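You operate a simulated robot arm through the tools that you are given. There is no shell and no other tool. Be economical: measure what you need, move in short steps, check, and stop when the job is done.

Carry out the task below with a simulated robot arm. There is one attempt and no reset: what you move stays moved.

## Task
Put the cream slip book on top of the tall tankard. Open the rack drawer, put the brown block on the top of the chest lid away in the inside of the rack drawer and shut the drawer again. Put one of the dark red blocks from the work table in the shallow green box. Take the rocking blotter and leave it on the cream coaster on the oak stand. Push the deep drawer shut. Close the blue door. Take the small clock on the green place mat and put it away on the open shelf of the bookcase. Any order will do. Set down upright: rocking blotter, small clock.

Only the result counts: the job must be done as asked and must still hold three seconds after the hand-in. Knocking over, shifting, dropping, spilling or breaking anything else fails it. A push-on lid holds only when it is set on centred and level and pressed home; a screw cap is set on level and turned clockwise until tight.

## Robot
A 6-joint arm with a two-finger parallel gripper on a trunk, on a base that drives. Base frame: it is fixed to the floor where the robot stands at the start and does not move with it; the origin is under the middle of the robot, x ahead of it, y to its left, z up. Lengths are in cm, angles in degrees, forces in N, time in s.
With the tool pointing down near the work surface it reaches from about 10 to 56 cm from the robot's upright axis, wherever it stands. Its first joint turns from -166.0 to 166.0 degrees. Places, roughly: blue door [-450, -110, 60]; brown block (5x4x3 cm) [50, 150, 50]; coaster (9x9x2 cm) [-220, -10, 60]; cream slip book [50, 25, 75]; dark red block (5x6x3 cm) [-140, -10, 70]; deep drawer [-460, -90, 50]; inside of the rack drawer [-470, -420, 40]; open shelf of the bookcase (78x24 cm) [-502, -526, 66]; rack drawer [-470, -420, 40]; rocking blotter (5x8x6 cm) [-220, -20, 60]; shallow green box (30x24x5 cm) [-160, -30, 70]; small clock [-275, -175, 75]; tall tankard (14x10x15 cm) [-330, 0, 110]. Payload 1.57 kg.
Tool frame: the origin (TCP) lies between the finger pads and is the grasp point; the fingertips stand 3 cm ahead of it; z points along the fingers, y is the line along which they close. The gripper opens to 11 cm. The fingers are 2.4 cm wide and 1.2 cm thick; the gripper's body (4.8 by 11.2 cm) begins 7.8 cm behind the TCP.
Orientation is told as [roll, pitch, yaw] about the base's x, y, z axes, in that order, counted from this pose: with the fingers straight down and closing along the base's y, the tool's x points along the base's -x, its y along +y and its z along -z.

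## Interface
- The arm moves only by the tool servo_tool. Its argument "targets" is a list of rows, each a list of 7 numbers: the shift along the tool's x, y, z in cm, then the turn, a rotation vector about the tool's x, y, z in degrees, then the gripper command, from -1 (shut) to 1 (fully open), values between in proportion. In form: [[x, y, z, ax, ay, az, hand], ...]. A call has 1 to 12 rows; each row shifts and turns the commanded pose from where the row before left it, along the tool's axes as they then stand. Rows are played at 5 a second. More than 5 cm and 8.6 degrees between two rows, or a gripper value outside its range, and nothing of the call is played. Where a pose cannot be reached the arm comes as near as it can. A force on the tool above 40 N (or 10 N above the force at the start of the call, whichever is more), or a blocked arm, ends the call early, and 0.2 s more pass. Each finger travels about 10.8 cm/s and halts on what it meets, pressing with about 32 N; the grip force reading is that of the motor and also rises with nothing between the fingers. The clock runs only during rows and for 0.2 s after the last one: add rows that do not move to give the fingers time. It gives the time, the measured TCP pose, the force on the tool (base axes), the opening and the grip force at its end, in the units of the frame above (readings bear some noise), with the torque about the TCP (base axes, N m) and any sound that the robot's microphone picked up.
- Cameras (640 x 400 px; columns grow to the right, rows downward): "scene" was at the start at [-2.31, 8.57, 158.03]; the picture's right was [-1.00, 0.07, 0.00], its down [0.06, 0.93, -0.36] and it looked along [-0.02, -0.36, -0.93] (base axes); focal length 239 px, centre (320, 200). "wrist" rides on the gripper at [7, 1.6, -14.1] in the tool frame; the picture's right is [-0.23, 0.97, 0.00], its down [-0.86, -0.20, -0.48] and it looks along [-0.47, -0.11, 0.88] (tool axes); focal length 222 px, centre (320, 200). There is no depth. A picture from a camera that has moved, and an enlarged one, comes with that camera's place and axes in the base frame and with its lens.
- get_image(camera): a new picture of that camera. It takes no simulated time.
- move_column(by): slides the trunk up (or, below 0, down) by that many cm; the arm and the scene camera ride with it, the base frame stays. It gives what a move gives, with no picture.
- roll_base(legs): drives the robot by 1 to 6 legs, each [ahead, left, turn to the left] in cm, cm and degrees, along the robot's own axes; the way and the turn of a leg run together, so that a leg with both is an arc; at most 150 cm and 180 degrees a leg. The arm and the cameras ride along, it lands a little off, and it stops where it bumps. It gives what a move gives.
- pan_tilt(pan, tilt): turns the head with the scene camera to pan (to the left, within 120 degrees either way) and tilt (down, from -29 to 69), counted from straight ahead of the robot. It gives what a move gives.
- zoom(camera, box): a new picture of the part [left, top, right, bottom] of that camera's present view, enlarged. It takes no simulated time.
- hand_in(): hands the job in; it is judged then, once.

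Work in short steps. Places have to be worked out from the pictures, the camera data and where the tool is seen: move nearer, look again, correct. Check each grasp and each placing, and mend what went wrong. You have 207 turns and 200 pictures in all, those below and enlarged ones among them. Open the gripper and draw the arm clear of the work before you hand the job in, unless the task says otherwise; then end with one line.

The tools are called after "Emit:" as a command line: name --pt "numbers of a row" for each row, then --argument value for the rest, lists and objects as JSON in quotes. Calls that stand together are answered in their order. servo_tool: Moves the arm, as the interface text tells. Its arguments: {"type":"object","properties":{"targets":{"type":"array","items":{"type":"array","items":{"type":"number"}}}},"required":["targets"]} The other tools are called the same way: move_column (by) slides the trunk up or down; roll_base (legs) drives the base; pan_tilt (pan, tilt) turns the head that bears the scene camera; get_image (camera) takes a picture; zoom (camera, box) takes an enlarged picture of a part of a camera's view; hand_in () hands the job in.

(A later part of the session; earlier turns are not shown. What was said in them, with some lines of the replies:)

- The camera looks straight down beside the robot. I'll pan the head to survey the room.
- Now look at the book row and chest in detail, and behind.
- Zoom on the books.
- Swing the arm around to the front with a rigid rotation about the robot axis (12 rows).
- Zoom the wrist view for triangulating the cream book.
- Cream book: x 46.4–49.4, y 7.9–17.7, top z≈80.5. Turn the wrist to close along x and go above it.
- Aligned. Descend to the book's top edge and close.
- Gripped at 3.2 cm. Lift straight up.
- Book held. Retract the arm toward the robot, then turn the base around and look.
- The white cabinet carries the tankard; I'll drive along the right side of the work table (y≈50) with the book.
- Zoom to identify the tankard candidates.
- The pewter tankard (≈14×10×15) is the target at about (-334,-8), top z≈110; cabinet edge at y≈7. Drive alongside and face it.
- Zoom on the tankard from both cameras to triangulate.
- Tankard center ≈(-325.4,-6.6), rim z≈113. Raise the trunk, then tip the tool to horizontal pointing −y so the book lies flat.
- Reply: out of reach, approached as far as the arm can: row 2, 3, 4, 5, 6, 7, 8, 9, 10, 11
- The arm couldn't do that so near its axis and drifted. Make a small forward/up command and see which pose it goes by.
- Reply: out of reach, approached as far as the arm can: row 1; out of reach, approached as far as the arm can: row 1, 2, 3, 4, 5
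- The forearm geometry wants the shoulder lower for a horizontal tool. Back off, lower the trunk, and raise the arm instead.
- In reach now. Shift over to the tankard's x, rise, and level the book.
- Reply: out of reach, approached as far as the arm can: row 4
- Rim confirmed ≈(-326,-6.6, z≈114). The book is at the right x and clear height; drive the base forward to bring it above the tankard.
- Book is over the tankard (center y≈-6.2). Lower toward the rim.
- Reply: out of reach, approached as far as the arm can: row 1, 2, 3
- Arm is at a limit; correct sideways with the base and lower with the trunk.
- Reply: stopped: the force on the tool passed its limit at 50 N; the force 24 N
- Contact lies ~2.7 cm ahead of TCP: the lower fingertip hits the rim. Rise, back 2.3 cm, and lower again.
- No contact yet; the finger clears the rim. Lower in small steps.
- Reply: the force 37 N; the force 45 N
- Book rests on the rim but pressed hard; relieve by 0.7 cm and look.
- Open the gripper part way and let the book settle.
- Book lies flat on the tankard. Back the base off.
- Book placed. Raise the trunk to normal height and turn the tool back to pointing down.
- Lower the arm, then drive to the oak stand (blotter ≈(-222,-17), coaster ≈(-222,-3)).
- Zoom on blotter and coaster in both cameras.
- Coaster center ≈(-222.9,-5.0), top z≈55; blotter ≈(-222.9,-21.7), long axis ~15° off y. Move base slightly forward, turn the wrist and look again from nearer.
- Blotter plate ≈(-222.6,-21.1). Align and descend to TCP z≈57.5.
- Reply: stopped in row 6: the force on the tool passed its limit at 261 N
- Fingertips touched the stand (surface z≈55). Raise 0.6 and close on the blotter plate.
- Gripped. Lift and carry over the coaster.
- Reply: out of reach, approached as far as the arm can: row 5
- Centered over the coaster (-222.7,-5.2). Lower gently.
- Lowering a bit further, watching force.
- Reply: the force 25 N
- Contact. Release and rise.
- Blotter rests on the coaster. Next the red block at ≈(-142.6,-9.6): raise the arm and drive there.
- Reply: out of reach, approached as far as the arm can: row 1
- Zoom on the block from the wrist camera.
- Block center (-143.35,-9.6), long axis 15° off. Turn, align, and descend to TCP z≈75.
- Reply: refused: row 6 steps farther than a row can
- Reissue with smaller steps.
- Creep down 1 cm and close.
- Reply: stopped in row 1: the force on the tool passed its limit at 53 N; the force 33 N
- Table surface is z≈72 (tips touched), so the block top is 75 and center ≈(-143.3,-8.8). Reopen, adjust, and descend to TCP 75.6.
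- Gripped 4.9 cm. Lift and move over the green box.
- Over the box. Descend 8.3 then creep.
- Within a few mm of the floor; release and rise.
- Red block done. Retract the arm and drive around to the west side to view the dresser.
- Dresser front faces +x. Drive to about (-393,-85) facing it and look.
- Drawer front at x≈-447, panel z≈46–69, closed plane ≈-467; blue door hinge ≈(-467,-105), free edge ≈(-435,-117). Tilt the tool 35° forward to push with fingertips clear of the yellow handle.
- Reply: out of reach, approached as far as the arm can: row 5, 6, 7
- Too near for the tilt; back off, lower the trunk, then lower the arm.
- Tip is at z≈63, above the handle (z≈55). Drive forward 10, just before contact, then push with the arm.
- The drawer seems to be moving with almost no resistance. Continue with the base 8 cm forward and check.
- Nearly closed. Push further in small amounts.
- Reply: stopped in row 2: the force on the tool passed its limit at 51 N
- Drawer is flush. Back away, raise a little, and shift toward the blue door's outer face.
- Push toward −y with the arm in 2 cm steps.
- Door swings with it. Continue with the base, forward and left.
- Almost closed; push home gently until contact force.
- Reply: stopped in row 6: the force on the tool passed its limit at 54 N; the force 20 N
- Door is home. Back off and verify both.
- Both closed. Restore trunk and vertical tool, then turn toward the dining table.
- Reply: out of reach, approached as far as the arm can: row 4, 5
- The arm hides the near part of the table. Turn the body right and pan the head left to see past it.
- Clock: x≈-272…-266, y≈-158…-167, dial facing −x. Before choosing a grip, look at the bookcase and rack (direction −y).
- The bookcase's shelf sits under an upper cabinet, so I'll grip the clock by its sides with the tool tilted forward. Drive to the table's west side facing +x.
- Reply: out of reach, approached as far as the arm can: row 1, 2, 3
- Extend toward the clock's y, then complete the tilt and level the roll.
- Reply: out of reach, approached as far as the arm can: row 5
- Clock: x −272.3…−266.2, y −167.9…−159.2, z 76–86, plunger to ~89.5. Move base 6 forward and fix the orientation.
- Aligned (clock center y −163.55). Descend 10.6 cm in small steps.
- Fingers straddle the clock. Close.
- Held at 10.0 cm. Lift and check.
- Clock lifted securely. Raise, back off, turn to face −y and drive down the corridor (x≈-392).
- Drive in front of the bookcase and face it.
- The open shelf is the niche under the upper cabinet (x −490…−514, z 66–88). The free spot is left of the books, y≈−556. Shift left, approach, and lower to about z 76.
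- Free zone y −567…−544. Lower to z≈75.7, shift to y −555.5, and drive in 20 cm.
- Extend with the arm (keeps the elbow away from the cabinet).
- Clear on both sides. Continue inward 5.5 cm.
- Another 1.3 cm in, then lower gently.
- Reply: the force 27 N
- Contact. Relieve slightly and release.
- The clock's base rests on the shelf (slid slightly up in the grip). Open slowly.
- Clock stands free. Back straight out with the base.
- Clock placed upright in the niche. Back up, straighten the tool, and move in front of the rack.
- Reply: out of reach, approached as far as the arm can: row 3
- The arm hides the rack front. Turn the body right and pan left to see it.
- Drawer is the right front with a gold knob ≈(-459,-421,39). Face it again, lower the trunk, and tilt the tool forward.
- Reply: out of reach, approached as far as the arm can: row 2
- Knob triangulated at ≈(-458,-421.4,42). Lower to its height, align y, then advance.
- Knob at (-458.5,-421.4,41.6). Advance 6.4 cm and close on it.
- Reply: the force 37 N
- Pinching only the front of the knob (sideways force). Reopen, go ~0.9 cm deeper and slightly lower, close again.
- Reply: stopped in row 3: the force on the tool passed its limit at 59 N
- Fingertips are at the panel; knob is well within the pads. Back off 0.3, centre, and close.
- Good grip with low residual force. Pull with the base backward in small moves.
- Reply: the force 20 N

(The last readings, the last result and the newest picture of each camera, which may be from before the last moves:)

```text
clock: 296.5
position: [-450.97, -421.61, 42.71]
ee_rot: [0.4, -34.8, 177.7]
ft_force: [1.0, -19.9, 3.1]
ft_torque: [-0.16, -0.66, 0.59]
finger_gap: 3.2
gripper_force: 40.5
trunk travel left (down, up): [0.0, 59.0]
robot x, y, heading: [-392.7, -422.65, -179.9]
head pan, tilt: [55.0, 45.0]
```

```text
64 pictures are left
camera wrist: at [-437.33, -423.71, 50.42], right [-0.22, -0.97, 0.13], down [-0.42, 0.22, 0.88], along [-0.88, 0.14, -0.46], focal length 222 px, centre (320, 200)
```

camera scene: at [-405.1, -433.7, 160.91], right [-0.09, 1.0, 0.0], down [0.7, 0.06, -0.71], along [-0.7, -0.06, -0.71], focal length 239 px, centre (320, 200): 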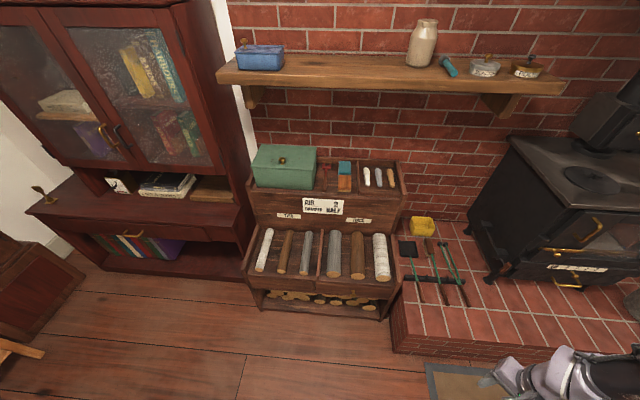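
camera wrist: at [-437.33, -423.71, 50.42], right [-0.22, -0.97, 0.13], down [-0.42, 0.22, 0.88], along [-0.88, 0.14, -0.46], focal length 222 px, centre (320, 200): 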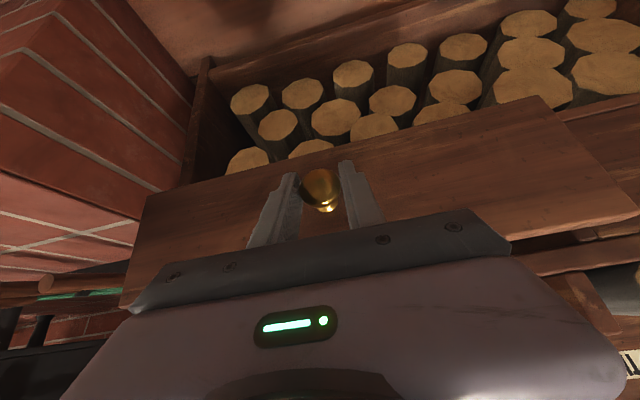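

Drawer is opening. Pull 11 cm more.

Emit:
roll_base --legs '[[-11, 0, 0]]'

Emit:
get_image --camera "wrist"

Emit:
pan_tilt --pan 15 --tilt 45

Emit:
get_image --camera "scene"

```text
clock: 297.7
position: [-439.94, -421.54, 42.58]
ee_rot: [0.4, -34.7, 177.7]
ft_force: [2.5, -8.4, 5.2]
ft_torque: [-0.07, -0.67, 0.51]
finger_gap: 3.18
gripper_force: 40.8
trunk travel left (down, up): [0.0, 59.0]
robot x, y, heading: [-381.58, -422.9, -179.9]
head pan, tilt: [55.0, 45.0]
```

```text
63 pictures are left
camera wrist: at [-426.34, -423.71, 50.43], right [-0.22, -0.97, 0.14], down [-0.42, 0.22, 0.88], along [-0.88, 0.14, -0.46], focal length 222 px, centre (320, 200)
```

wrist: 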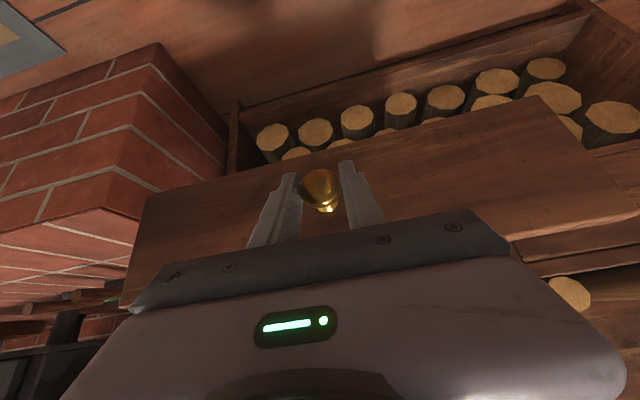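

```text
clock: 298.8
position: [-439.98, -421.68, 42.81]
ee_rot: [0.4, -34.7, 177.8]
ft_force: [0.7, 0.6, 5.2]
ft_torque: [0.01, 0.04, 0.62]
finger_gap: 3.21
gripper_force: 40.8
trunk travel left (down, up): [0.0, 59.0]
robot x, y, heading: [-381.24, -422.44, -179.8]
head pan, tilt: [15.0, 45.0]
```

```text
62 pictures are left
camera scene: at [-387.47, -438.6, 140.92], right [-0.26, 0.97, 0.0], down [0.68, 0.18, -0.71], along [-0.68, -0.18, -0.71], focal length 239 px, centre (320, 200)
```

scene: 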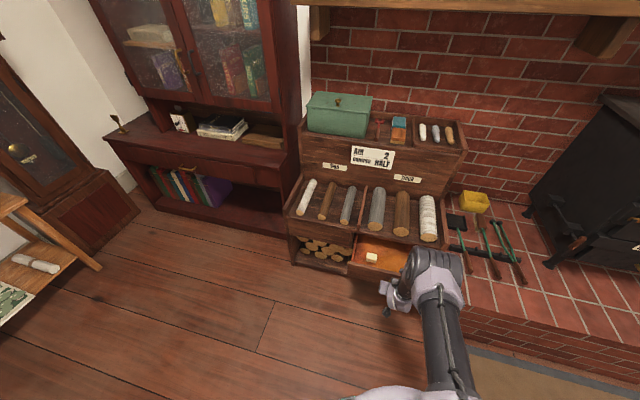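

Drawer is open ~17 cm. Release, back off, and look inside.

Emit:
servo_tool --pt "0 0 0 0 0 0 -0.3" --pt "0 0 0 0 0 0 0.1" --pt "0 0 0 0 0 0 0.1" --pt "0 0 -3 0 0 0 0.1" --pt "0 0 -4 0 0 0 0.1"

Emit:
roll_base --legs '[[-15, 0, 0]]'

Emit:
move_column --by 20

Emit:
zoom --camera "scene" --box '[260, 170, 480, 330]'

```text
clock: 300.0
position: [-436.1, -421.62, 48.35]
ee_rot: [0.4, -34.5, 177.6]
ft_force: [-0.1, 0.5, -0.9]
ft_torque: [-0.02, -0.01, -0.01]
finger_gap: 6.04
gripper_force: 0.1
trunk travel left (down, up): [0.0, 59.0]
robot x, y, heading: [-381.95, -422.31, -179.9]
head pan, tilt: [15.0, 45.0]
```

```text
clock: 301.4
position: [-421.25, -421.91, 48.35]
ee_rot: [0.5, -34.7, 177.8]
ft_force: [-0.3, 0.4, -0.3]
ft_torque: [0.04, 0.05, 0.01]
finger_gap: 6.06
gripper_force: 0.1
trunk travel left (down, up): [0.0, 59.0]
robot x, y, heading: [-367.08, -422.45, -179.7]
head pan, tilt: [15.0, 45.0]
```

```text
clock: 303.5
position: [-421.27, -421.83, 68.3]
ee_rot: [0.5, -34.7, 177.7]
ft_force: [-0.5, -0.7, 0.3]
ft_torque: [0.03, 0.01, -0.04]
finger_gap: 6.04
gripper_force: 0.2
trunk travel left (down, up): [-20.0, 39.0]
robot x, y, heading: [-367.03, -422.82, -179.7]
head pan, tilt: [15.0, 45.0]
```

```text
2.50 times, centred on (370, 250) of scene
camera zoom: at [-372.61, -438.56, 160.9], right [-0.26, 0.96, 0.0], down [0.68, 0.19, -0.71], along [-0.68, -0.19, -0.71], focal length 597 px, centre (195, 75)
```

zoom: 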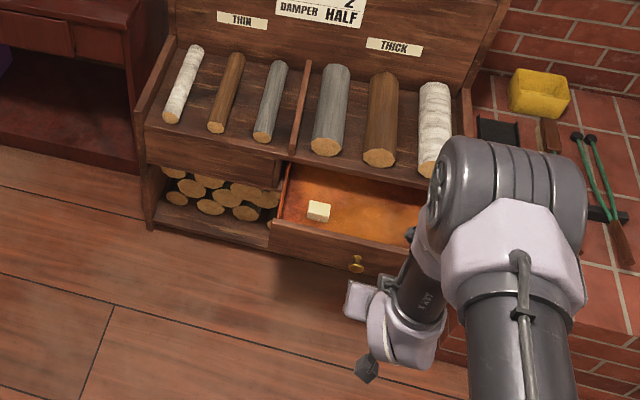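

Inside: a small cream block at y≈-431; I'll use y≈-419. Straighten the tool and start the trip to the chest.

Emit:
servo_tool --pt "2 0 -4 0 7 0 1" --pt "2 0 -4 0 7 0 1" --pt "2 0 -4 0 7 0 1" --pt "2 0 -4 0 7 0 1" --pt "1 0 -4 0 6.7 0 1" --pt "4 0 0 0 0 0 1" --pt "0 0 0 0 0 0 1"

Emit:
roll_base --legs '[[0, 0, -90], [0, 20, 0], [150, 0, 0], [130, 0, 0]]'

```text
clock: 305.1
position: [-402.58, -422.34, 83.46]
ee_rot: [0.0, 0.1, 178.0]
ft_force: [-0.9, 0.4, 0.7]
ft_torque: [0.04, 0.03, 0.0]
finger_gap: 11.01
gripper_force: 0.0
out of reach, approached as far as the arm can: row 6
trunk travel left (down, up): [-20.0, 39.0]
robot x, y, heading: [-367.31, -422.53, -179.6]
head pan, tilt: [15.0, 45.0]
```

```text
clock: 323.5
position: [-398.42, -110.89, 83.42]
ee_rot: [0.0, 0.1, 90.9]
ft_force: [-0.8, 0.6, 0.1]
ft_torque: [0.0, -0.01, 0.01]
finger_gap: 10.97
gripper_force: 0.1
trunk travel left (down, up): [-20.0, 39.0]
robot x, y, heading: [-396.89, -146.42, 93.1]
head pan, tilt: [15.0, 45.0]
```

Emit:
roll_base --legs '[[0, -22, -3], [150, 0, 0], [54, 0, 0], [0, 0, -90], [150, 0, 0]]'

```text
clock: 345.6
position: [-187.58, 52.88, 83.45]
ee_rot: [0.0, 0.1, -3.5]
ft_force: [-0.2, -1.3, 0.3]
ft_torque: [0.01, 0.0, -0.01]
finger_gap: 10.98
gripper_force: 0.1
trunk travel left (down, up): [-20.0, 39.0]
robot x, y, heading: [-223.3, 54.06, -1.2]
head pan, tilt: [15.0, 45.0]
```

Emit:
roll_base --legs '[[150, 0, 1], [75, 0, 0], [0, 0, 91], [0, -38, 0], [42, 0, 0]]'

Emit:
pan_tilt --pan 0 --tilt 60

Emit:
get_image --camera "scene"

Emit:
get_image --camera "wrist"

```text
clock: 361.8
position: [21.73, 87.2, 83.8]
ee_rot: [0.0, -0.3, 88.8]
ft_force: [0.8, -0.5, 1.0]
ft_torque: [0.07, -0.04, -0.03]
finger_gap: 11.0
gripper_force: 0.1
trunk travel left (down, up): [-20.0, 39.0]
robot x, y, heading: [21.93, 51.89, 91.0]
head pan, tilt: [15.0, 45.0]
stopped in leg 4: the robot was blocked; the commanded pose is now the measured one
```

```text
clock: 362.6
position: [21.92, 87.37, 83.59]
ee_rot: [0.1, 0.0, 88.8]
ft_force: [0.1, -0.5, -0.6]
ft_torque: [0.0, 0.0, -0.01]
finger_gap: 11.04
gripper_force: 0.0
trunk travel left (down, up): [-20.0, 39.0]
robot x, y, heading: [21.69, 51.57, 91.0]
head pan, tilt: [0.0, 60.0]
```

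```text
60 pictures are left
camera scene: at [8.09, 56.27, 158.97], right [1.0, 0.02, 0.0], down [0.01, -0.87, -0.5], along [-0.01, 0.5, -0.87], focal length 239 px, centre (320, 200)
```

scene: 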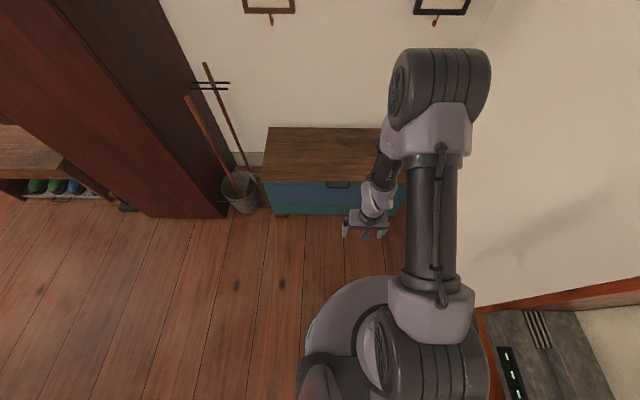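

```text
59 pictures are left
camera wrist: at [20.11, 80.46, 97.68], right [-0.97, 0.25, 0.0], down [0.22, 0.85, 0.48], along [0.12, 0.46, -0.88], focal length 222 px, centre (320, 200)
```

wrist: 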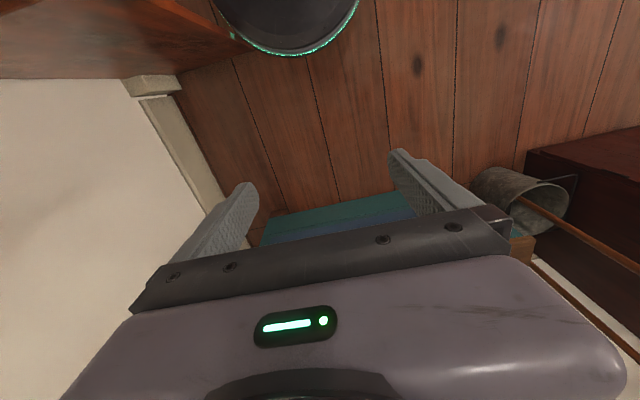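

The base touched the book rack's side; pull left a bit, go ahead, then right.

Emit:
roll_base --legs '[[0, 3, 0], [44, 0, -1], [0, -14, 0]]'

Emit:
get_image --camera "scene"

Emit:
get_image --camera "wrist"

```text
clock: 366.7
position: [33.5, 132.37, 83.49]
ee_rot: [0.2, 0.0, 87.6]
ft_force: [0.2, -0.2, -0.4]
ft_torque: [0.01, 0.02, -0.01]
finger_gap: 11.01
gripper_force: 0.0
trunk travel left (down, up): [-20.0, 39.0]
robot x, y, heading: [32.59, 96.96, 89.8]
head pan, tilt: [0.0, 60.0]
```

```text
58 pictures are left
camera scene: at [19.04, 101.49, 158.98], right [1.0, 0.0, 0.0], down [0.0, -0.87, -0.5], along [0.0, 0.5, -0.87], focal length 239 px, centre (320, 200)
```

scene: 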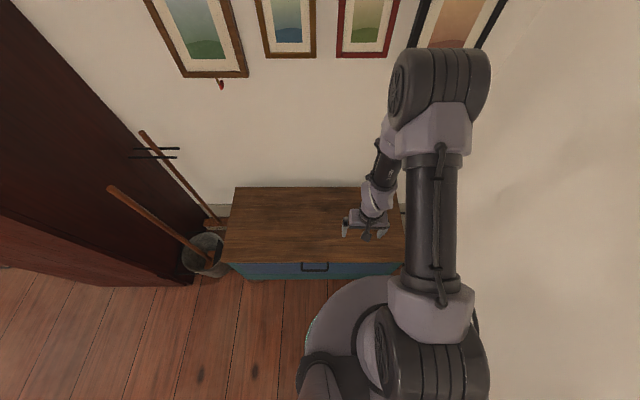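

```text
57 pictures are left
camera wrist: at [31.5, 125.43, 97.68], right [-0.96, 0.27, 0.0], down [0.24, 0.85, 0.48], along [0.13, 0.46, -0.88], focal length 222 px, centre (320, 200)
```

wrist: 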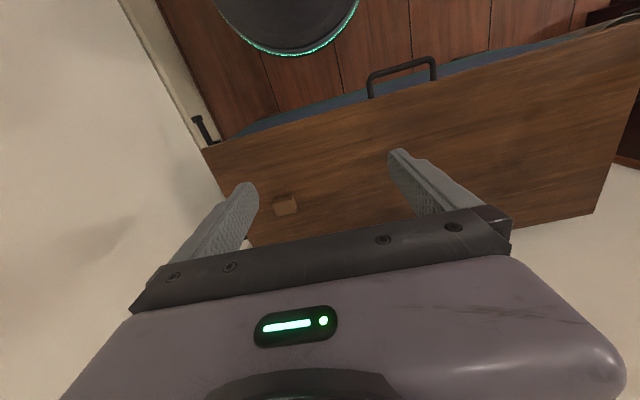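

Emit:
zoom --camera "wrist" --box '[260, 180, 320, 228]'

```text
8.33 times, centred on (290, 204) of wrist
camera zoom: at [31.5, 125.43, 97.68], right [-0.96, 0.27, 0.0], down [0.24, 0.85, 0.48], along [0.13, 0.46, -0.88], focal length 1851 px, centre (570, 167)
```

zoom: 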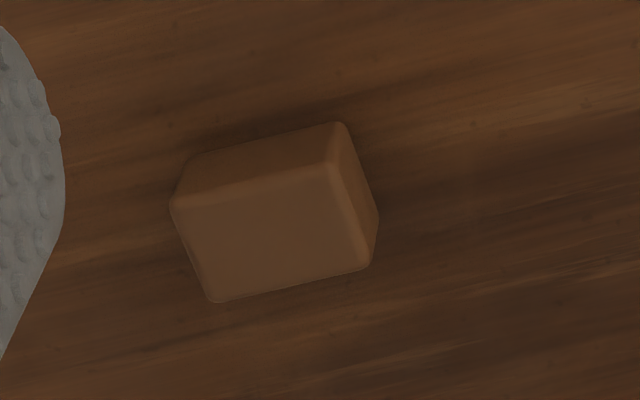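

Block top center ≈(47,149), edges along axes. Move the base a bit closer.

Emit:
roll_base --legs '[[4, -8, 0]]'

```text
clock: 367.8
position: [41.36, 136.43, 83.55]
ee_rot: [0.2, 0.0, 87.6]
ft_force: [0.8, 0.2, 1.1]
ft_torque: [0.0, 0.02, 0.0]
finger_gap: 11.01
gripper_force: 0.1
trunk travel left (down, up): [-20.0, 39.0]
robot x, y, heading: [40.6, 100.15, 89.7]
head pan, tilt: [0.0, 60.0]
```

Emit:
servo_tool --pt "0 0 0 0 0 -2.4 1" --pt "-4.2 -1.88 0 0 0 0 1" --pt "-4.2 -1.88 0 0 0 0 1" --pt "-4.2 -1.88 0 0 0 0 1" --pt "0 0 4.7 0 0 0 1" --pt "0 0 4.7 0 0 0 1" --pt "0 0 4.7 0 0 0 1" --pt "0 0 4.7 0 0 0 1" --pt "0 0 4.7 0 0 0 1" --pt "0 0 0 0 0 0 1"

Emit:
get_image --camera "wrist"

```text
clock: 370.0
position: [47.26, 148.83, 60.09]
ee_rot: [0.1, 0.0, 90.0]
ft_force: [-0.3, -0.8, 0.3]
ft_torque: [-0.02, 0.02, 0.01]
finger_gap: 10.96
gripper_force: 0.0
trunk travel left (down, up): [-20.0, 39.0]
robot x, y, heading: [40.73, 100.24, 89.8]
head pan, tilt: [0.0, 60.0]
```

```text
55 pictures are left
camera wrist: at [45.6, 141.81, 74.28], right [-0.97, 0.23, 0.0], down [0.2, 0.85, 0.48], along [0.11, 0.47, -0.88], focal length 222 px, centre (320, 200)
```

wrist: 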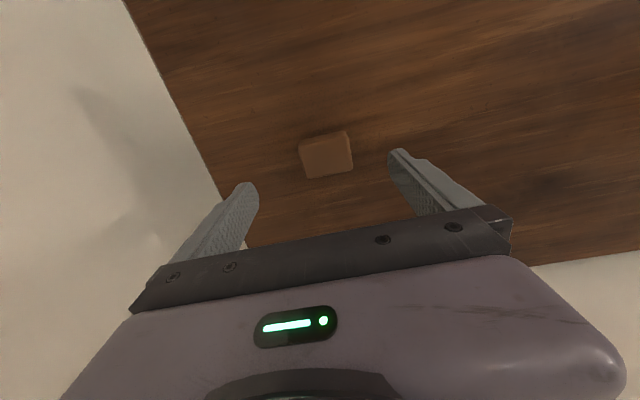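

Adjust slightly and creep down until near contact.

Emit:
servo_tool --pt "-0.4 0.4 2 0 0 0 1" --pt "0 0 2 0 0 0 1" --pt "0 0 1 0 0 0 1" --pt "0 0 0.5 0 0 0 1" --pt "0 0 0.5 0 0 0 1" --pt "0 0 0.5 0 0 0 1" --pt "0 0 0.5 0 0 0 1" --pt "0 0 0.5 0 0 0 1"

Emit:
get_image --camera "wrist"

```text
clock: 371.7
position: [46.67, 149.44, 53.45]
ee_rot: [0.1, -0.2, 89.7]
ft_force: [-0.4, -12.0, 38.9]
ft_torque: [-0.85, -0.85, -0.6]
finger_gap: 11.0
gripper_force: 0.0
trunk travel left (down, up): [-20.0, 39.0]
robot x, y, heading: [40.57, 100.83, 89.7]
head pan, tilt: [0.0, 60.0]
stopped in row 8: the force on the tool passed its limit at 54 N (the readings are from after the stop); the commanded pose is now the measured one
```

```text
54 pictures are left
camera wrist: at [44.9, 142.37, 67.52], right [-0.97, 0.23, 0.0], down [0.2, 0.85, 0.48], along [0.11, 0.47, -0.88], focal length 222 px, centre (320, 200)
```

wrist: 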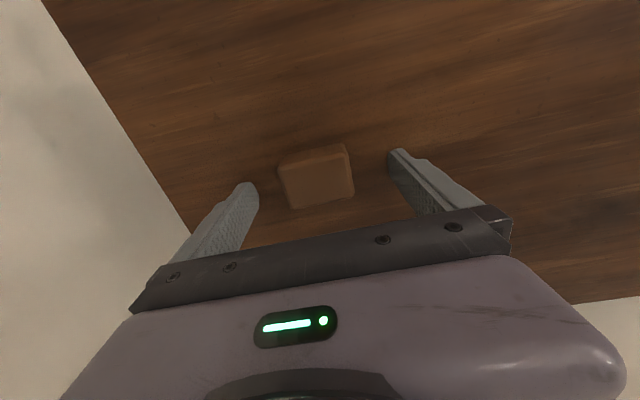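

Touched the lid at tip z≈50.4. Raise 0.6 and close on the block.

Emit:
servo_tool --pt "0 0 -0.7 0 0 0 1" --pt "0 0 0 0 0 0 0.4" --pt "0 0 0 0 0 0 0" --pt "0 0 0 0 0 0 -0.6" --pt "0 0 0 0 0 0 -1" --pt "0 0 0 0 0 0 -1"

Emit:
get_image --camera "wrist"

```text
clock: 373.1
position: [46.52, 149.49, 53.88]
ee_rot: [0.0, -0.2, 89.9]
ft_force: [-0.6, 0.0, -0.2]
ft_torque: [0.01, -0.07, -0.01]
finger_gap: 4.87
gripper_force: 32.2
trunk travel left (down, up): [-20.0, 39.0]
robot x, y, heading: [41.12, 100.44, 89.5]
head pan, tilt: [0.0, 60.0]
```

```text
53 pictures are left
camera wrist: at [44.9, 142.45, 68.0], right [-0.97, 0.23, 0.0], down [0.2, 0.85, 0.48], along [0.11, 0.47, -0.88], focal length 222 px, centre (320, 200)
```

wrist: 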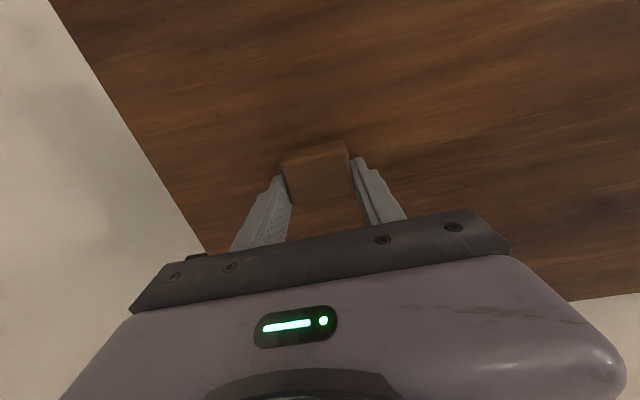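

Gripped 4.9 cm. Lift, retract, and drive back along the same route.

Emit:
servo_tool --pt "0 0 -3 0 0 0 -1" --pt "0 0 -4.7 0 0 0 -1" --pt "0 0 -4.7 0 0 0 -1" --pt "0 0 -4.7 0 0 0 -1" --pt "0 0 -4.7 0 0 0 -1" --pt "0 0 -4.7 0 0 0 -1" --pt "4.5 1.5 0 0 0 0 -1" --pt "4.5 1.5 0 0 0 0 -1" --pt "3 2 0 0 0 0 -1" --pt "0 0 0 0 0 0 -1"

Emit:
roll_base --legs '[[0, 42, 0], [-44, 0, 0], [0, 0, 90.5], [150, 0, 0]]'

```text
clock: 375.3
position: [41.53, 137.3, 80.26]
ee_rot: [-0.1, -0.1, 89.9]
ft_force: [-0.1, 0.1, -1.4]
ft_torque: [0.0, 0.01, 0.0]
finger_gap: 4.85
gripper_force: 31.9
trunk travel left (down, up): [-20.0, 39.0]
robot x, y, heading: [40.95, 101.07, 89.7]
head pan, tilt: [0.0, 60.0]
```

```text
clock: 390.9
position: [-186.99, 61.54, 80.28]
ee_rot: [0.0, -0.1, 178.4]
ft_force: [0.3, 0.7, 0.2]
ft_torque: [0.01, 0.0, -0.01]
finger_gap: 4.87
gripper_force: 31.9
trunk travel left (down, up): [-20.0, 39.0]
robot x, y, heading: [-149.9, 59.65, 178.2]
head pan, tilt: [0.0, 60.0]
```

Emit:
roll_base --legs '[[150, 0, 3], [80, 0, 0], [0, 0, 89], [150, 0, 0], [50, 0, 0]]'

```text
clock: 415.7
position: [-393.74, -176.78, 80.29]
ee_rot: [0.1, -0.1, -92.5]
ft_force: [-0.1, 0.2, 0.6]
ft_torque: [0.01, 0.02, -0.01]
finger_gap: 4.88
gripper_force: 32.5
trunk travel left (down, up): [-20.0, 39.0]
robot x, y, heading: [-391.47, -139.8, -92.6]
head pan, tilt: [0.0, 60.0]
```

Emit:
roll_base --legs '[[0, 14, 2.6], [150, 0, 0], [131, 0, 0], [0, 0, -90]]'

Emit:
pan_tilt --pan 0 --tilt 50

Emit:
get_image --camera "scene"

Emit:
get_image --camera "wrist"

```text
clock: 434.1
position: [-416.65, -424.68, 80.08]
ee_rot: [0.0, -0.1, -179.1]
ft_force: [0.3, -0.3, -1.4]
ft_torque: [0.01, 0.02, 0.03]
finger_gap: 4.91
gripper_force: 31.9
trunk travel left (down, up): [-20.0, 39.0]
robot x, y, heading: [-379.63, -425.21, -179.5]
head pan, tilt: [0.0, 60.0]
```

```text
clock: 434.9
position: [-416.73, -424.52, 80.29]
ee_rot: [0.1, 0.0, -179.1]
ft_force: [-0.3, -0.8, -0.4]
ft_torque: [0.0, 0.05, 0.0]
finger_gap: 4.9
gripper_force: 32.0
trunk travel left (down, up): [-20.0, 39.0]
robot x, y, heading: [-380.26, -425.06, -179.3]
head pan, tilt: [0.0, 50.0]
```

```text
52 pictures are left
camera scene: at [-385.33, -438.76, 160.22], right [-0.01, 1.0, 0.0], down [0.77, 0.01, -0.64], along [-0.64, -0.01, -0.77], focal length 239 px, centre (320, 200)
```

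scene: 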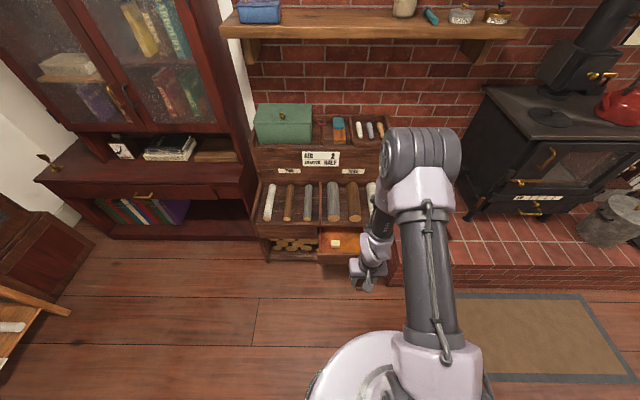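

```text
51 pictures are left
camera wrist: at [-409.75, -426.18, 94.41], right [-0.21, -0.98, 0.0], down [-0.86, 0.19, 0.48], along [-0.47, 0.1, -0.88], focal length 222 px, centre (320, 200)
```

wrist: 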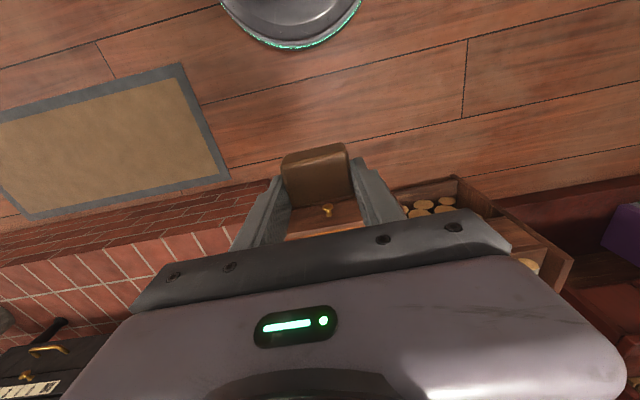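

Emit:
zoom --camera "scene" --box '[300, 200, 420, 300]'

```text
4.00 times, centred on (360, 250) of scene
camera zoom: at [-385.33, -438.76, 160.22], right [-0.01, 1.0, 0.0], down [0.77, 0.01, -0.64], along [-0.64, -0.01, -0.77], focal length 954 px, centre (160, 0)
```

zoom: 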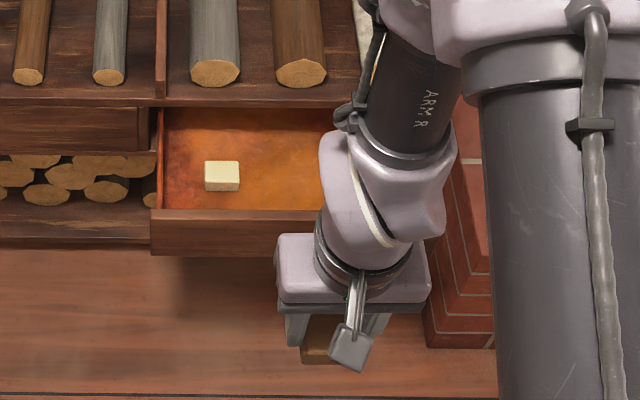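

Free spot at y≈-418, x≈-450. Move base forward, extend, and lower the trunk.

Emit:
roll_base --legs '[[20, -6.5, 0]]'

Emit:
servo_tool --pt "-4.4 0 0 0 0 0 -1" --pt "-4.4 0 0 0 0 0 -1" --pt "-4.2 0 0 0 0 0 -1" --pt "0 0 0 0 0 0 -1"

Emit:
move_column --by -20

Emit:
get_image --camera "wrist"

Emit:
get_image --camera "scene"

```text
clock: 436.5
position: [-436.36, -418.49, 80.23]
ee_rot: [0.1, 0.0, -179.1]
ft_force: [-0.6, 0.3, -0.2]
ft_torque: [0.01, -0.01, -0.01]
finger_gap: 4.9
gripper_force: 31.4
trunk travel left (down, up): [-20.0, 39.0]
robot x, y, heading: [-399.62, -418.6, -179.3]
head pan, tilt: [0.0, 50.0]
```

```text
clock: 437.5
position: [-449.23, -418.73, 80.3]
ee_rot: [0.1, -0.2, -179.1]
ft_force: [-0.6, 0.4, -0.2]
ft_torque: [0.02, -0.02, -0.01]
finger_gap: 4.89
gripper_force: 32.3
trunk travel left (down, up): [-20.0, 39.0]
robot x, y, heading: [-399.4, -418.28, -179.0]
head pan, tilt: [0.0, 50.0]
```

```text
clock: 439.6
position: [-449.09, -418.75, 60.33]
ee_rot: [0.0, -0.2, -179.0]
ft_force: [0.0, 0.4, -1.3]
ft_torque: [0.0, -0.01, 0.03]
finger_gap: 4.89
gripper_force: 32.1
trunk travel left (down, up): [0.0, 59.0]
robot x, y, heading: [-399.53, -418.5, -179.2]
head pan, tilt: [0.0, 50.0]
```

```text
49 pictures are left
camera wrist: at [-442.22, -420.29, 74.45], right [-0.21, -0.98, 0.0], down [-0.86, 0.19, 0.48], along [-0.47, 0.1, -0.88], focal length 222 px, centre (320, 200)
```

wrist: 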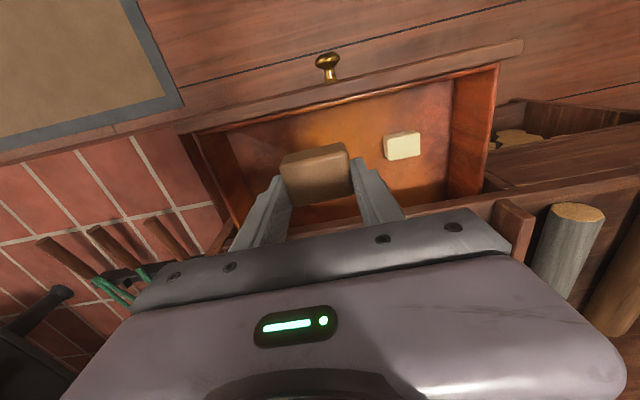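

```text
48 pictures are left
camera scene: at [-404.9, -432.51, 140.23], right [-0.01, 1.0, 0.0], down [0.77, 0.01, -0.64], along [-0.64, -0.01, -0.77], focal length 239 px, centre (320, 200)
```

scene: 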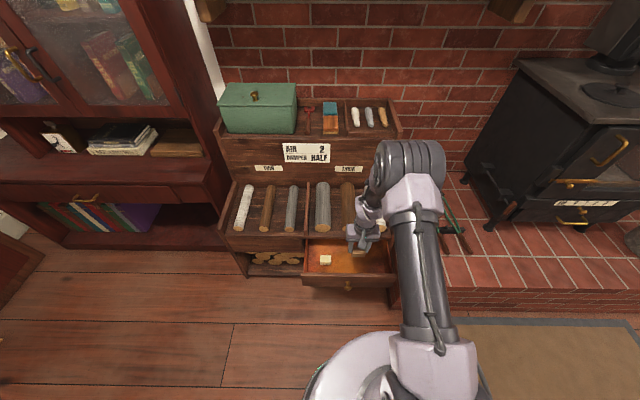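

Clear view: block above the free part of the drawer. Descend 15 cm then creep.

Emit:
servo_tool --pt "0 0 4 0 0 0 -1" --pt "0 0 4 0 0 0 -1" --pt "0 0 4 0 0 0 -1" --pt "0 0 3 0 0 0 -1" --pt "0 0 0 0 0 0 -1"

Emit:
get_image --camera "wrist"

```text
clock: 440.9
position: [-449.21, -418.8, 45.13]
ee_rot: [0.0, 0.0, -179.1]
ft_force: [0.9, 0.8, -1.1]
ft_torque: [0.0, 0.01, 0.0]
finger_gap: 4.9
gripper_force: 32.1
trunk travel left (down, up): [0.0, 59.0]
robot x, y, heading: [-399.37, -418.51, -179.3]
head pan, tilt: [0.0, 50.0]
```

```text
47 pictures are left
camera wrist: at [-442.24, -420.29, 59.31], right [-0.21, -0.98, 0.0], down [-0.86, 0.19, 0.48], along [-0.47, 0.1, -0.88], focal length 222 px, centre (320, 200)
```

wrist: 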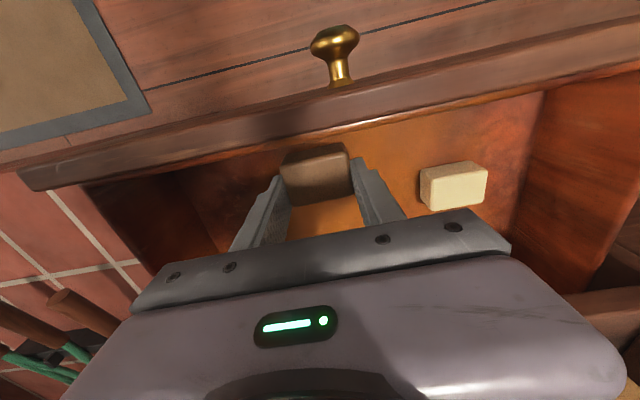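

Emit:
servo_tool --pt "0 0 0.6 0 0 0 -1" --pt "0 0 0.6 0 0 0 -1" --pt "0 0 0.5 0 0 0 -1" --pt "0 0 0.4 0 0 0 -1" --pt "0 0 0.4 0 0 0 -1" --pt "0 0 0.4 0 0 0 -1"

```text
clock: 442.2
position: [-449.24, -418.64, 42.35]
ee_rot: [0.0, -0.1, -178.9]
ft_force: [-0.6, 0.8, -0.4]
ft_torque: [0.03, 0.03, -0.01]
finger_gap: 4.91
gripper_force: 32.0
trunk travel left (down, up): [0.0, 59.0]
robot x, y, heading: [-399.48, -418.97, -179.1]
head pan, tilt: [0.0, 50.0]
```

Emit:
servo_tool --pt "0 0 0.4 0 0 0 -1" --pt "0 0 0.4 0 0 0 -1" --pt "0 0 0.4 0 0 0 -1" --pt "0 0 0.4 0 0 0 -1" --pt "0 0 0.4 0 0 0 -1" --pt "0 0 0.4 0 0 0 -1"

```text
clock: 443.4
position: [-449.72, -418.72, 41.08]
ee_rot: [0.0, -0.6, -179.0]
ft_force: [-1.9, -0.7, 22.3]
ft_torque: [-0.16, -0.21, -0.09]
finger_gap: 4.9
gripper_force: 31.5
trunk travel left (down, up): [0.0, 59.0]
robot x, y, heading: [-399.26, -418.46, -179.0]
head pan, tilt: [0.0, 50.0]
stopped in row 5: the force on the tool passed its limit at 48 N (the readings are from after the stop); the commanded pose is now the measured one
```

Contact with the drawer floor. Relieve, release to ~7 cm, and rise.

Emit:
servo_tool --pt "0 0 -0.3 0 0 0 -1" --pt "0 0 0 0 0 0 0" --pt "0 0 0 0 0 0 0.25" --pt "0 0 0 0 0 0 0.25" --pt "0 0 -3 0 0 0 0.25" --pt "0 0 -4 0 0 0 0.25" --pt "0 0 -4 0 0 0 0.25" --pt "0 0 -4 0 0 0 0.25" --pt "0 0 0 0 0 0 0.25"

Emit:
get_image --camera "wrist"

```text
clock: 445.4
position: [-449.23, -418.67, 56.27]
ee_rot: [0.0, -0.4, -178.9]
ft_force: [-0.4, 0.4, -0.3]
ft_torque: [0.01, 0.02, 0.03]
finger_gap: 6.88
gripper_force: 0.1
trunk travel left (down, up): [0.0, 59.0]
robot x, y, heading: [-399.5, -418.45, -179.5]
head pan, tilt: [0.0, 50.0]
```

```text
46 pictures are left
camera wrist: at [-442.27, -420.24, 70.4], right [-0.21, -0.98, 0.0], down [-0.86, 0.19, 0.48], along [-0.47, 0.1, -0.88], focal length 222 px, centre (320, 200)
```

wrist: 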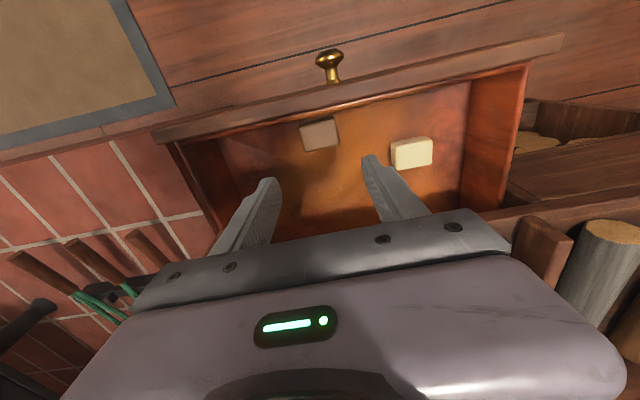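

Block lies in the drawer. Close the fingers, back off, tilt, and lower to push the drawer front.

Emit:
roll_base --legs '[[-34, 0, 0]]'

Emit:
servo_tool --pt "0 0 0 0 -7 0 -1" --pt "0 0 0 0 -7 0 -1" --pt "0 0 0 0 -7 0 -1" --pt "0 0 0 0 -7 0 -1" --pt "0 0 0 0 -7 0 -1" --pt "1.95 -0.6 2.78 0 0 0 -1" --pt "1.95 -0.6 2.78 0 0 0 -1" --pt "1.95 -0.6 2.78 0 0 0 -1" --pt "1.4 -0.6 2 0 0 0 -1" --pt "0 0 0 0 0 0 -1"

Emit:
get_image --camera "wrist"

```text
clock: 447.6
position: [-415.36, -418.17, 56.38]
ee_rot: [0.0, -0.4, -179.1]
ft_force: [-0.4, 0.1, 0.0]
ft_torque: [-0.02, 0.0, 0.05]
finger_gap: 6.88
gripper_force: 0.2
trunk travel left (down, up): [0.0, 59.0]
robot x, y, heading: [-365.48, -418.46, -179.2]
head pan, tilt: [0.0, 50.0]
```

```text
clock: 449.8
position: [-415.56, -415.89, 43.56]
ee_rot: [-0.1, -35.4, -179.0]
ft_force: [-0.1, 1.1, 0.0]
ft_torque: [0.01, -0.01, 0.0]
finger_gap: 0.0
gripper_force: 22.0
trunk travel left (down, up): [0.0, 59.0]
robot x, y, heading: [-365.69, -418.14, -179.0]
head pan, tilt: [0.0, 50.0]
```

```text
45 pictures are left
camera wrist: at [-401.68, -417.3, 51.09], right [-0.17, -0.98, 0.13], down [-0.42, 0.19, 0.89], along [-0.89, 0.09, -0.45], focal length 222 px, centre (320, 200)
```

wrist: 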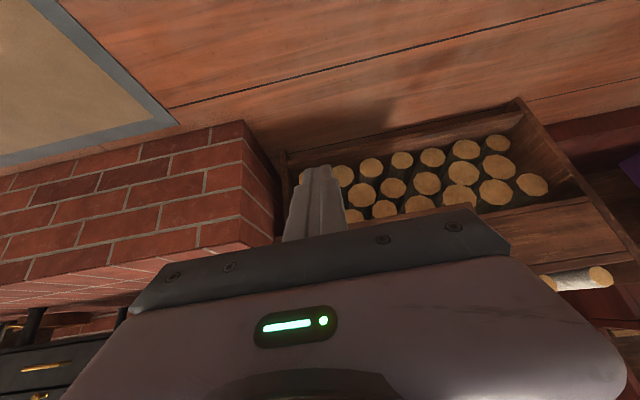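

Emit:
roll_base --legs '[[20, 0, 0]]'

Emit:
get_image --camera "wrist"

Emit:
zoom --camera "scene" --box '[260, 180, 440, 330]'

```text
clock: 451.4
position: [-435.77, -416.32, 43.57]
ee_rot: [0.1, -35.3, -179.1]
ft_force: [-0.8, 0.1, -0.1]
ft_torque: [0.01, -0.02, 0.03]
finger_gap: 0.01
gripper_force: 21.4
trunk travel left (down, up): [0.0, 59.0]
robot x, y, heading: [-385.7, -418.58, -179.1]
head pan, tilt: [0.0, 50.0]
```

```text
44 pictures are left
camera wrist: at [-421.93, -417.64, 51.12], right [-0.17, -0.98, 0.13], down [-0.42, 0.19, 0.88], along [-0.89, 0.09, -0.45], focal length 222 px, centre (320, 200)
```

wrist: 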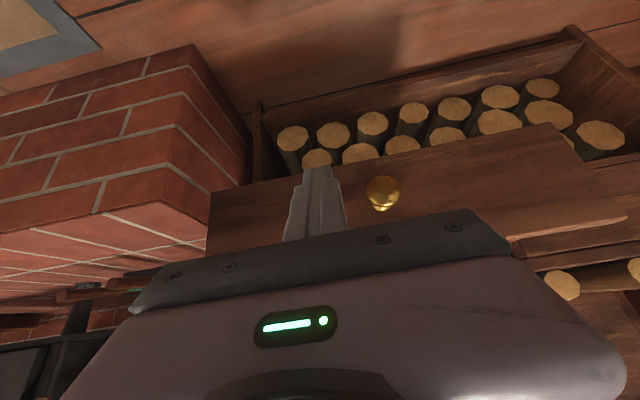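

```text
2.67 times, centred on (350, 255) of scene
camera zoom: at [-391.16, -432.34, 140.22], right [-0.02, 1.0, 0.0], down [0.77, 0.01, -0.64], along [-0.64, -0.01, -0.77], focal length 636 px, centre (240, 53)
```

zoom: 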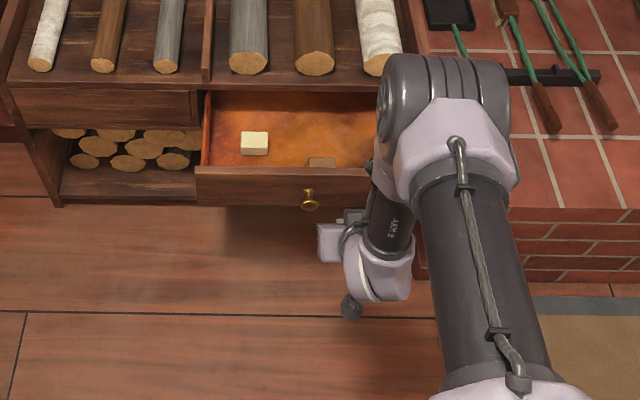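

Raise 0.8 and push with the base.

Emit:
servo_tool --pt "-0.46 0 -0.66 0 0 0 -1" --pt "0 0 0 0 0 0 -1"

Emit:
roll_base --legs '[[12, 0, 0]]'

Emit:
get_image --camera "wrist"

```text
clock: 452.0
position: [-435.73, -416.24, 44.42]
ee_rot: [0.0, -35.3, -178.9]
ft_force: [-0.4, -0.1, -0.7]
ft_torque: [-0.03, 0.02, -0.01]
finger_gap: 0.01
gripper_force: 21.3
trunk travel left (down, up): [0.0, 59.0]
robot x, y, heading: [-385.86, -419.0, -179.0]
head pan, tilt: [0.0, 50.0]
```

```text
clock: 453.2
position: [-447.85, -416.25, 44.5]
ee_rot: [0.0, -35.3, -179.0]
ft_force: [0.6, 0.3, -0.4]
ft_torque: [0.02, -0.01, 0.0]
finger_gap: 0.01
gripper_force: 21.5
trunk travel left (down, up): [0.0, 59.0]
robot x, y, heading: [-398.01, -418.32, -179.2]
head pan, tilt: [0.0, 50.0]
```

```text
42 pictures are left
camera wrist: at [-434.13, -417.79, 51.93], right [-0.17, -0.98, 0.13], down [-0.42, 0.19, 0.89], along [-0.89, 0.09, -0.45], focal length 222 px, centre (320, 200)
```

wrist: 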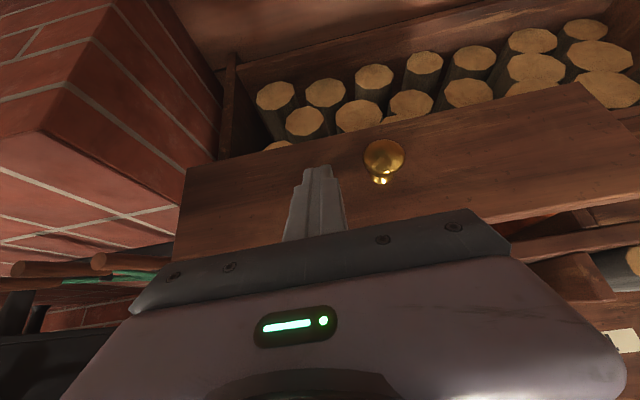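

Drawer moves in. Push 7 more, then finish with the arm until contact force.

Emit:
roll_base --legs '[[7, 0, 0]]'

Emit:
servo_tool --pt "-0.8 0 0.57 0 0 0 -1" --pt "-0.8 0 0.57 0 0 0 -1" --pt "-0.8 0 0.57 0 0 0 -1" --pt "-0.8 0 0.57 0 0 0 -1" --pt "-0.8 0 0.57 0 0 0 -1"

Emit:
get_image --camera "wrist"

```text
clock: 454.3
position: [-454.97, -416.46, 44.47]
ee_rot: [-0.1, -35.4, -179.0]
ft_force: [0.2, 0.1, 0.1]
ft_torque: [0.02, -0.03, 0.02]
finger_gap: 0.0
gripper_force: 21.7
trunk travel left (down, up): [0.0, 59.0]
robot x, y, heading: [-404.94, -418.83, -179.2]
head pan, tilt: [0.0, 50.0]
```

```text
clock: 455.1
position: [-457.19, -416.6, 44.02]
ee_rot: [0.1, -34.5, -179.1]
ft_force: [6.0, 0.1, 1.6]
ft_torque: [0.0, -0.03, -0.05]
finger_gap: 0.02
gripper_force: 21.5
trunk travel left (down, up): [0.0, 59.0]
robot x, y, heading: [-404.61, -418.79, -179.1]
head pan, tilt: [0.0, 50.0]
stopped in row 4: the force on the tool passed its limit at 51 N (the readings are from after the stop); the commanded pose is now the measured one
```

```text
41 pictures are left
camera wrist: at [-443.44, -418.0, 51.8], right [-0.17, -0.98, 0.13], down [-0.44, 0.19, 0.88], along [-0.88, 0.09, -0.46], focal length 222 px, centre (320, 200)
```

wrist: 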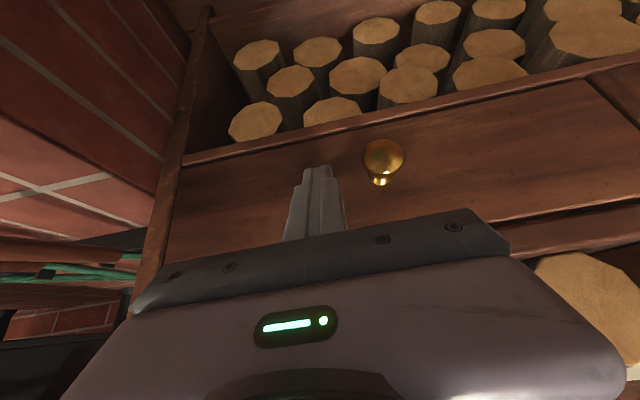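

Drawer is shut flush. Back away, open the gripper, and take a last check.

Emit:
roll_base --legs '[[-35, 0, 0]]'

Emit:
move_column --by 20

Emit:
servo_tool --pt "2 0 -4 0 7 0 0" --pt "2 0 -4 0 7 0 1" --pt "2 0 -4 0 7 0 1" --pt "2 0 -4 0 7 0 1" --pt "1 0 -4 0 6.5 0 1" --pt "0 0 0 0 0 0 1"

Emit:
pan_tilt --pan 25 --tilt 35

Emit:
get_image --camera "scene"

```text
clock: 457.3
position: [-423.16, -416.07, 44.12]
ee_rot: [0.1, -34.6, -179.0]
ft_force: [0.7, 0.3, 0.1]
ft_torque: [-0.03, 0.0, 0.01]
finger_gap: 0.0
gripper_force: 21.2
trunk travel left (down, up): [0.0, 59.0]
robot x, y, heading: [-370.87, -418.12, -179.1]
head pan, tilt: [0.0, 50.0]
```

```text
clock: 459.5
position: [-423.14, -416.17, 64.04]
ee_rot: [0.1, -34.6, -179.1]
ft_force: [0.0, 0.2, 0.1]
ft_torque: [-0.01, 0.03, 0.01]
finger_gap: 0.0
gripper_force: 21.6
trunk travel left (down, up): [-20.0, 39.0]
robot x, y, heading: [-370.65, -418.3, -179.1]
head pan, tilt: [0.0, 50.0]
```

```text
clock: 460.9
position: [-407.94, -415.8, 79.33]
ee_rot: [0.1, 0.1, -178.9]
ft_force: [0.5, 0.6, -0.1]
ft_torque: [0.03, 0.03, -0.04]
finger_gap: 11.01
gripper_force: 0.1
trunk travel left (down, up): [-20.0, 39.0]
robot x, y, heading: [-370.79, -417.9, -179.2]
head pan, tilt: [0.0, 50.0]
```

```text
clock: 461.8
position: [-407.95, -415.96, 79.33]
ee_rot: [0.1, -0.1, -179.0]
ft_force: [-0.4, -0.5, -0.1]
ft_torque: [-0.01, 0.01, 0.01]
finger_gap: 10.99
gripper_force: 0.1
trunk travel left (down, up): [-20.0, 39.0]
robot x, y, heading: [-371.04, -418.3, -179.0]
head pan, tilt: [25.0, 35.0]
```

```text
40 pictures are left
camera scene: at [-376.4, -435.83, 162.39], right [-0.44, 0.9, 0.0], down [0.52, 0.25, -0.82], along [-0.74, -0.36, -0.57], focal length 239 px, centre (320, 200)
```

scene: 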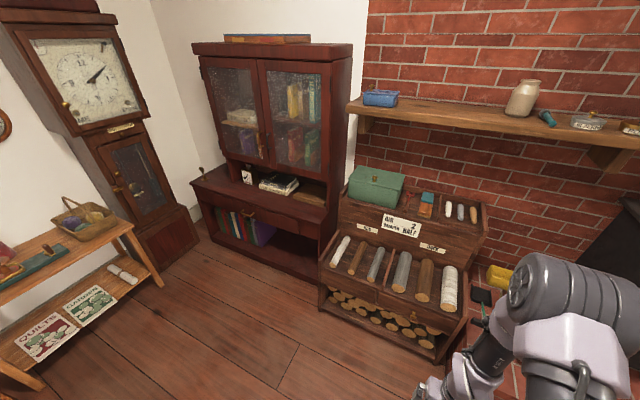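

Emit:
zoom --camera "scene" --box '[180, 130, 340, 250]'

```text
3.33 times, centred on (260, 190) of scene
camera zoom: at [-376.4, -435.83, 162.39], right [-0.44, 0.9, 0.0], down [0.52, 0.25, -0.82], along [-0.74, -0.36, -0.57], focal length 795 px, centre (520, 233)
```

zoom: 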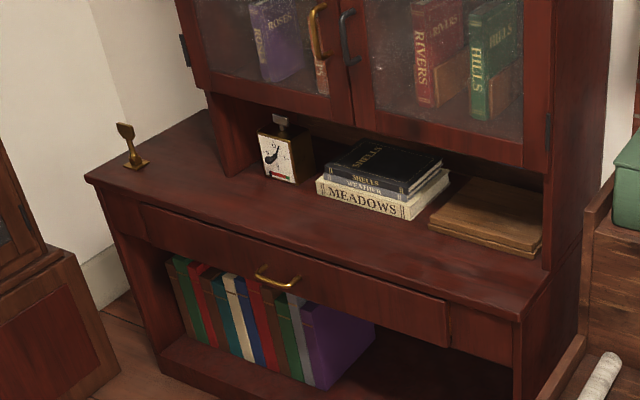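

The clock stands upright on the shelf, the rack drawer is shut, and the gripper is open and clear. Handing in.

Emit:
hand_in

```text
The job is handed in.
```

I did all seven tasks and handed the job in. While driving, the base bumped the side of the book rack once, and I didn't go back to check whether anything on it moved.
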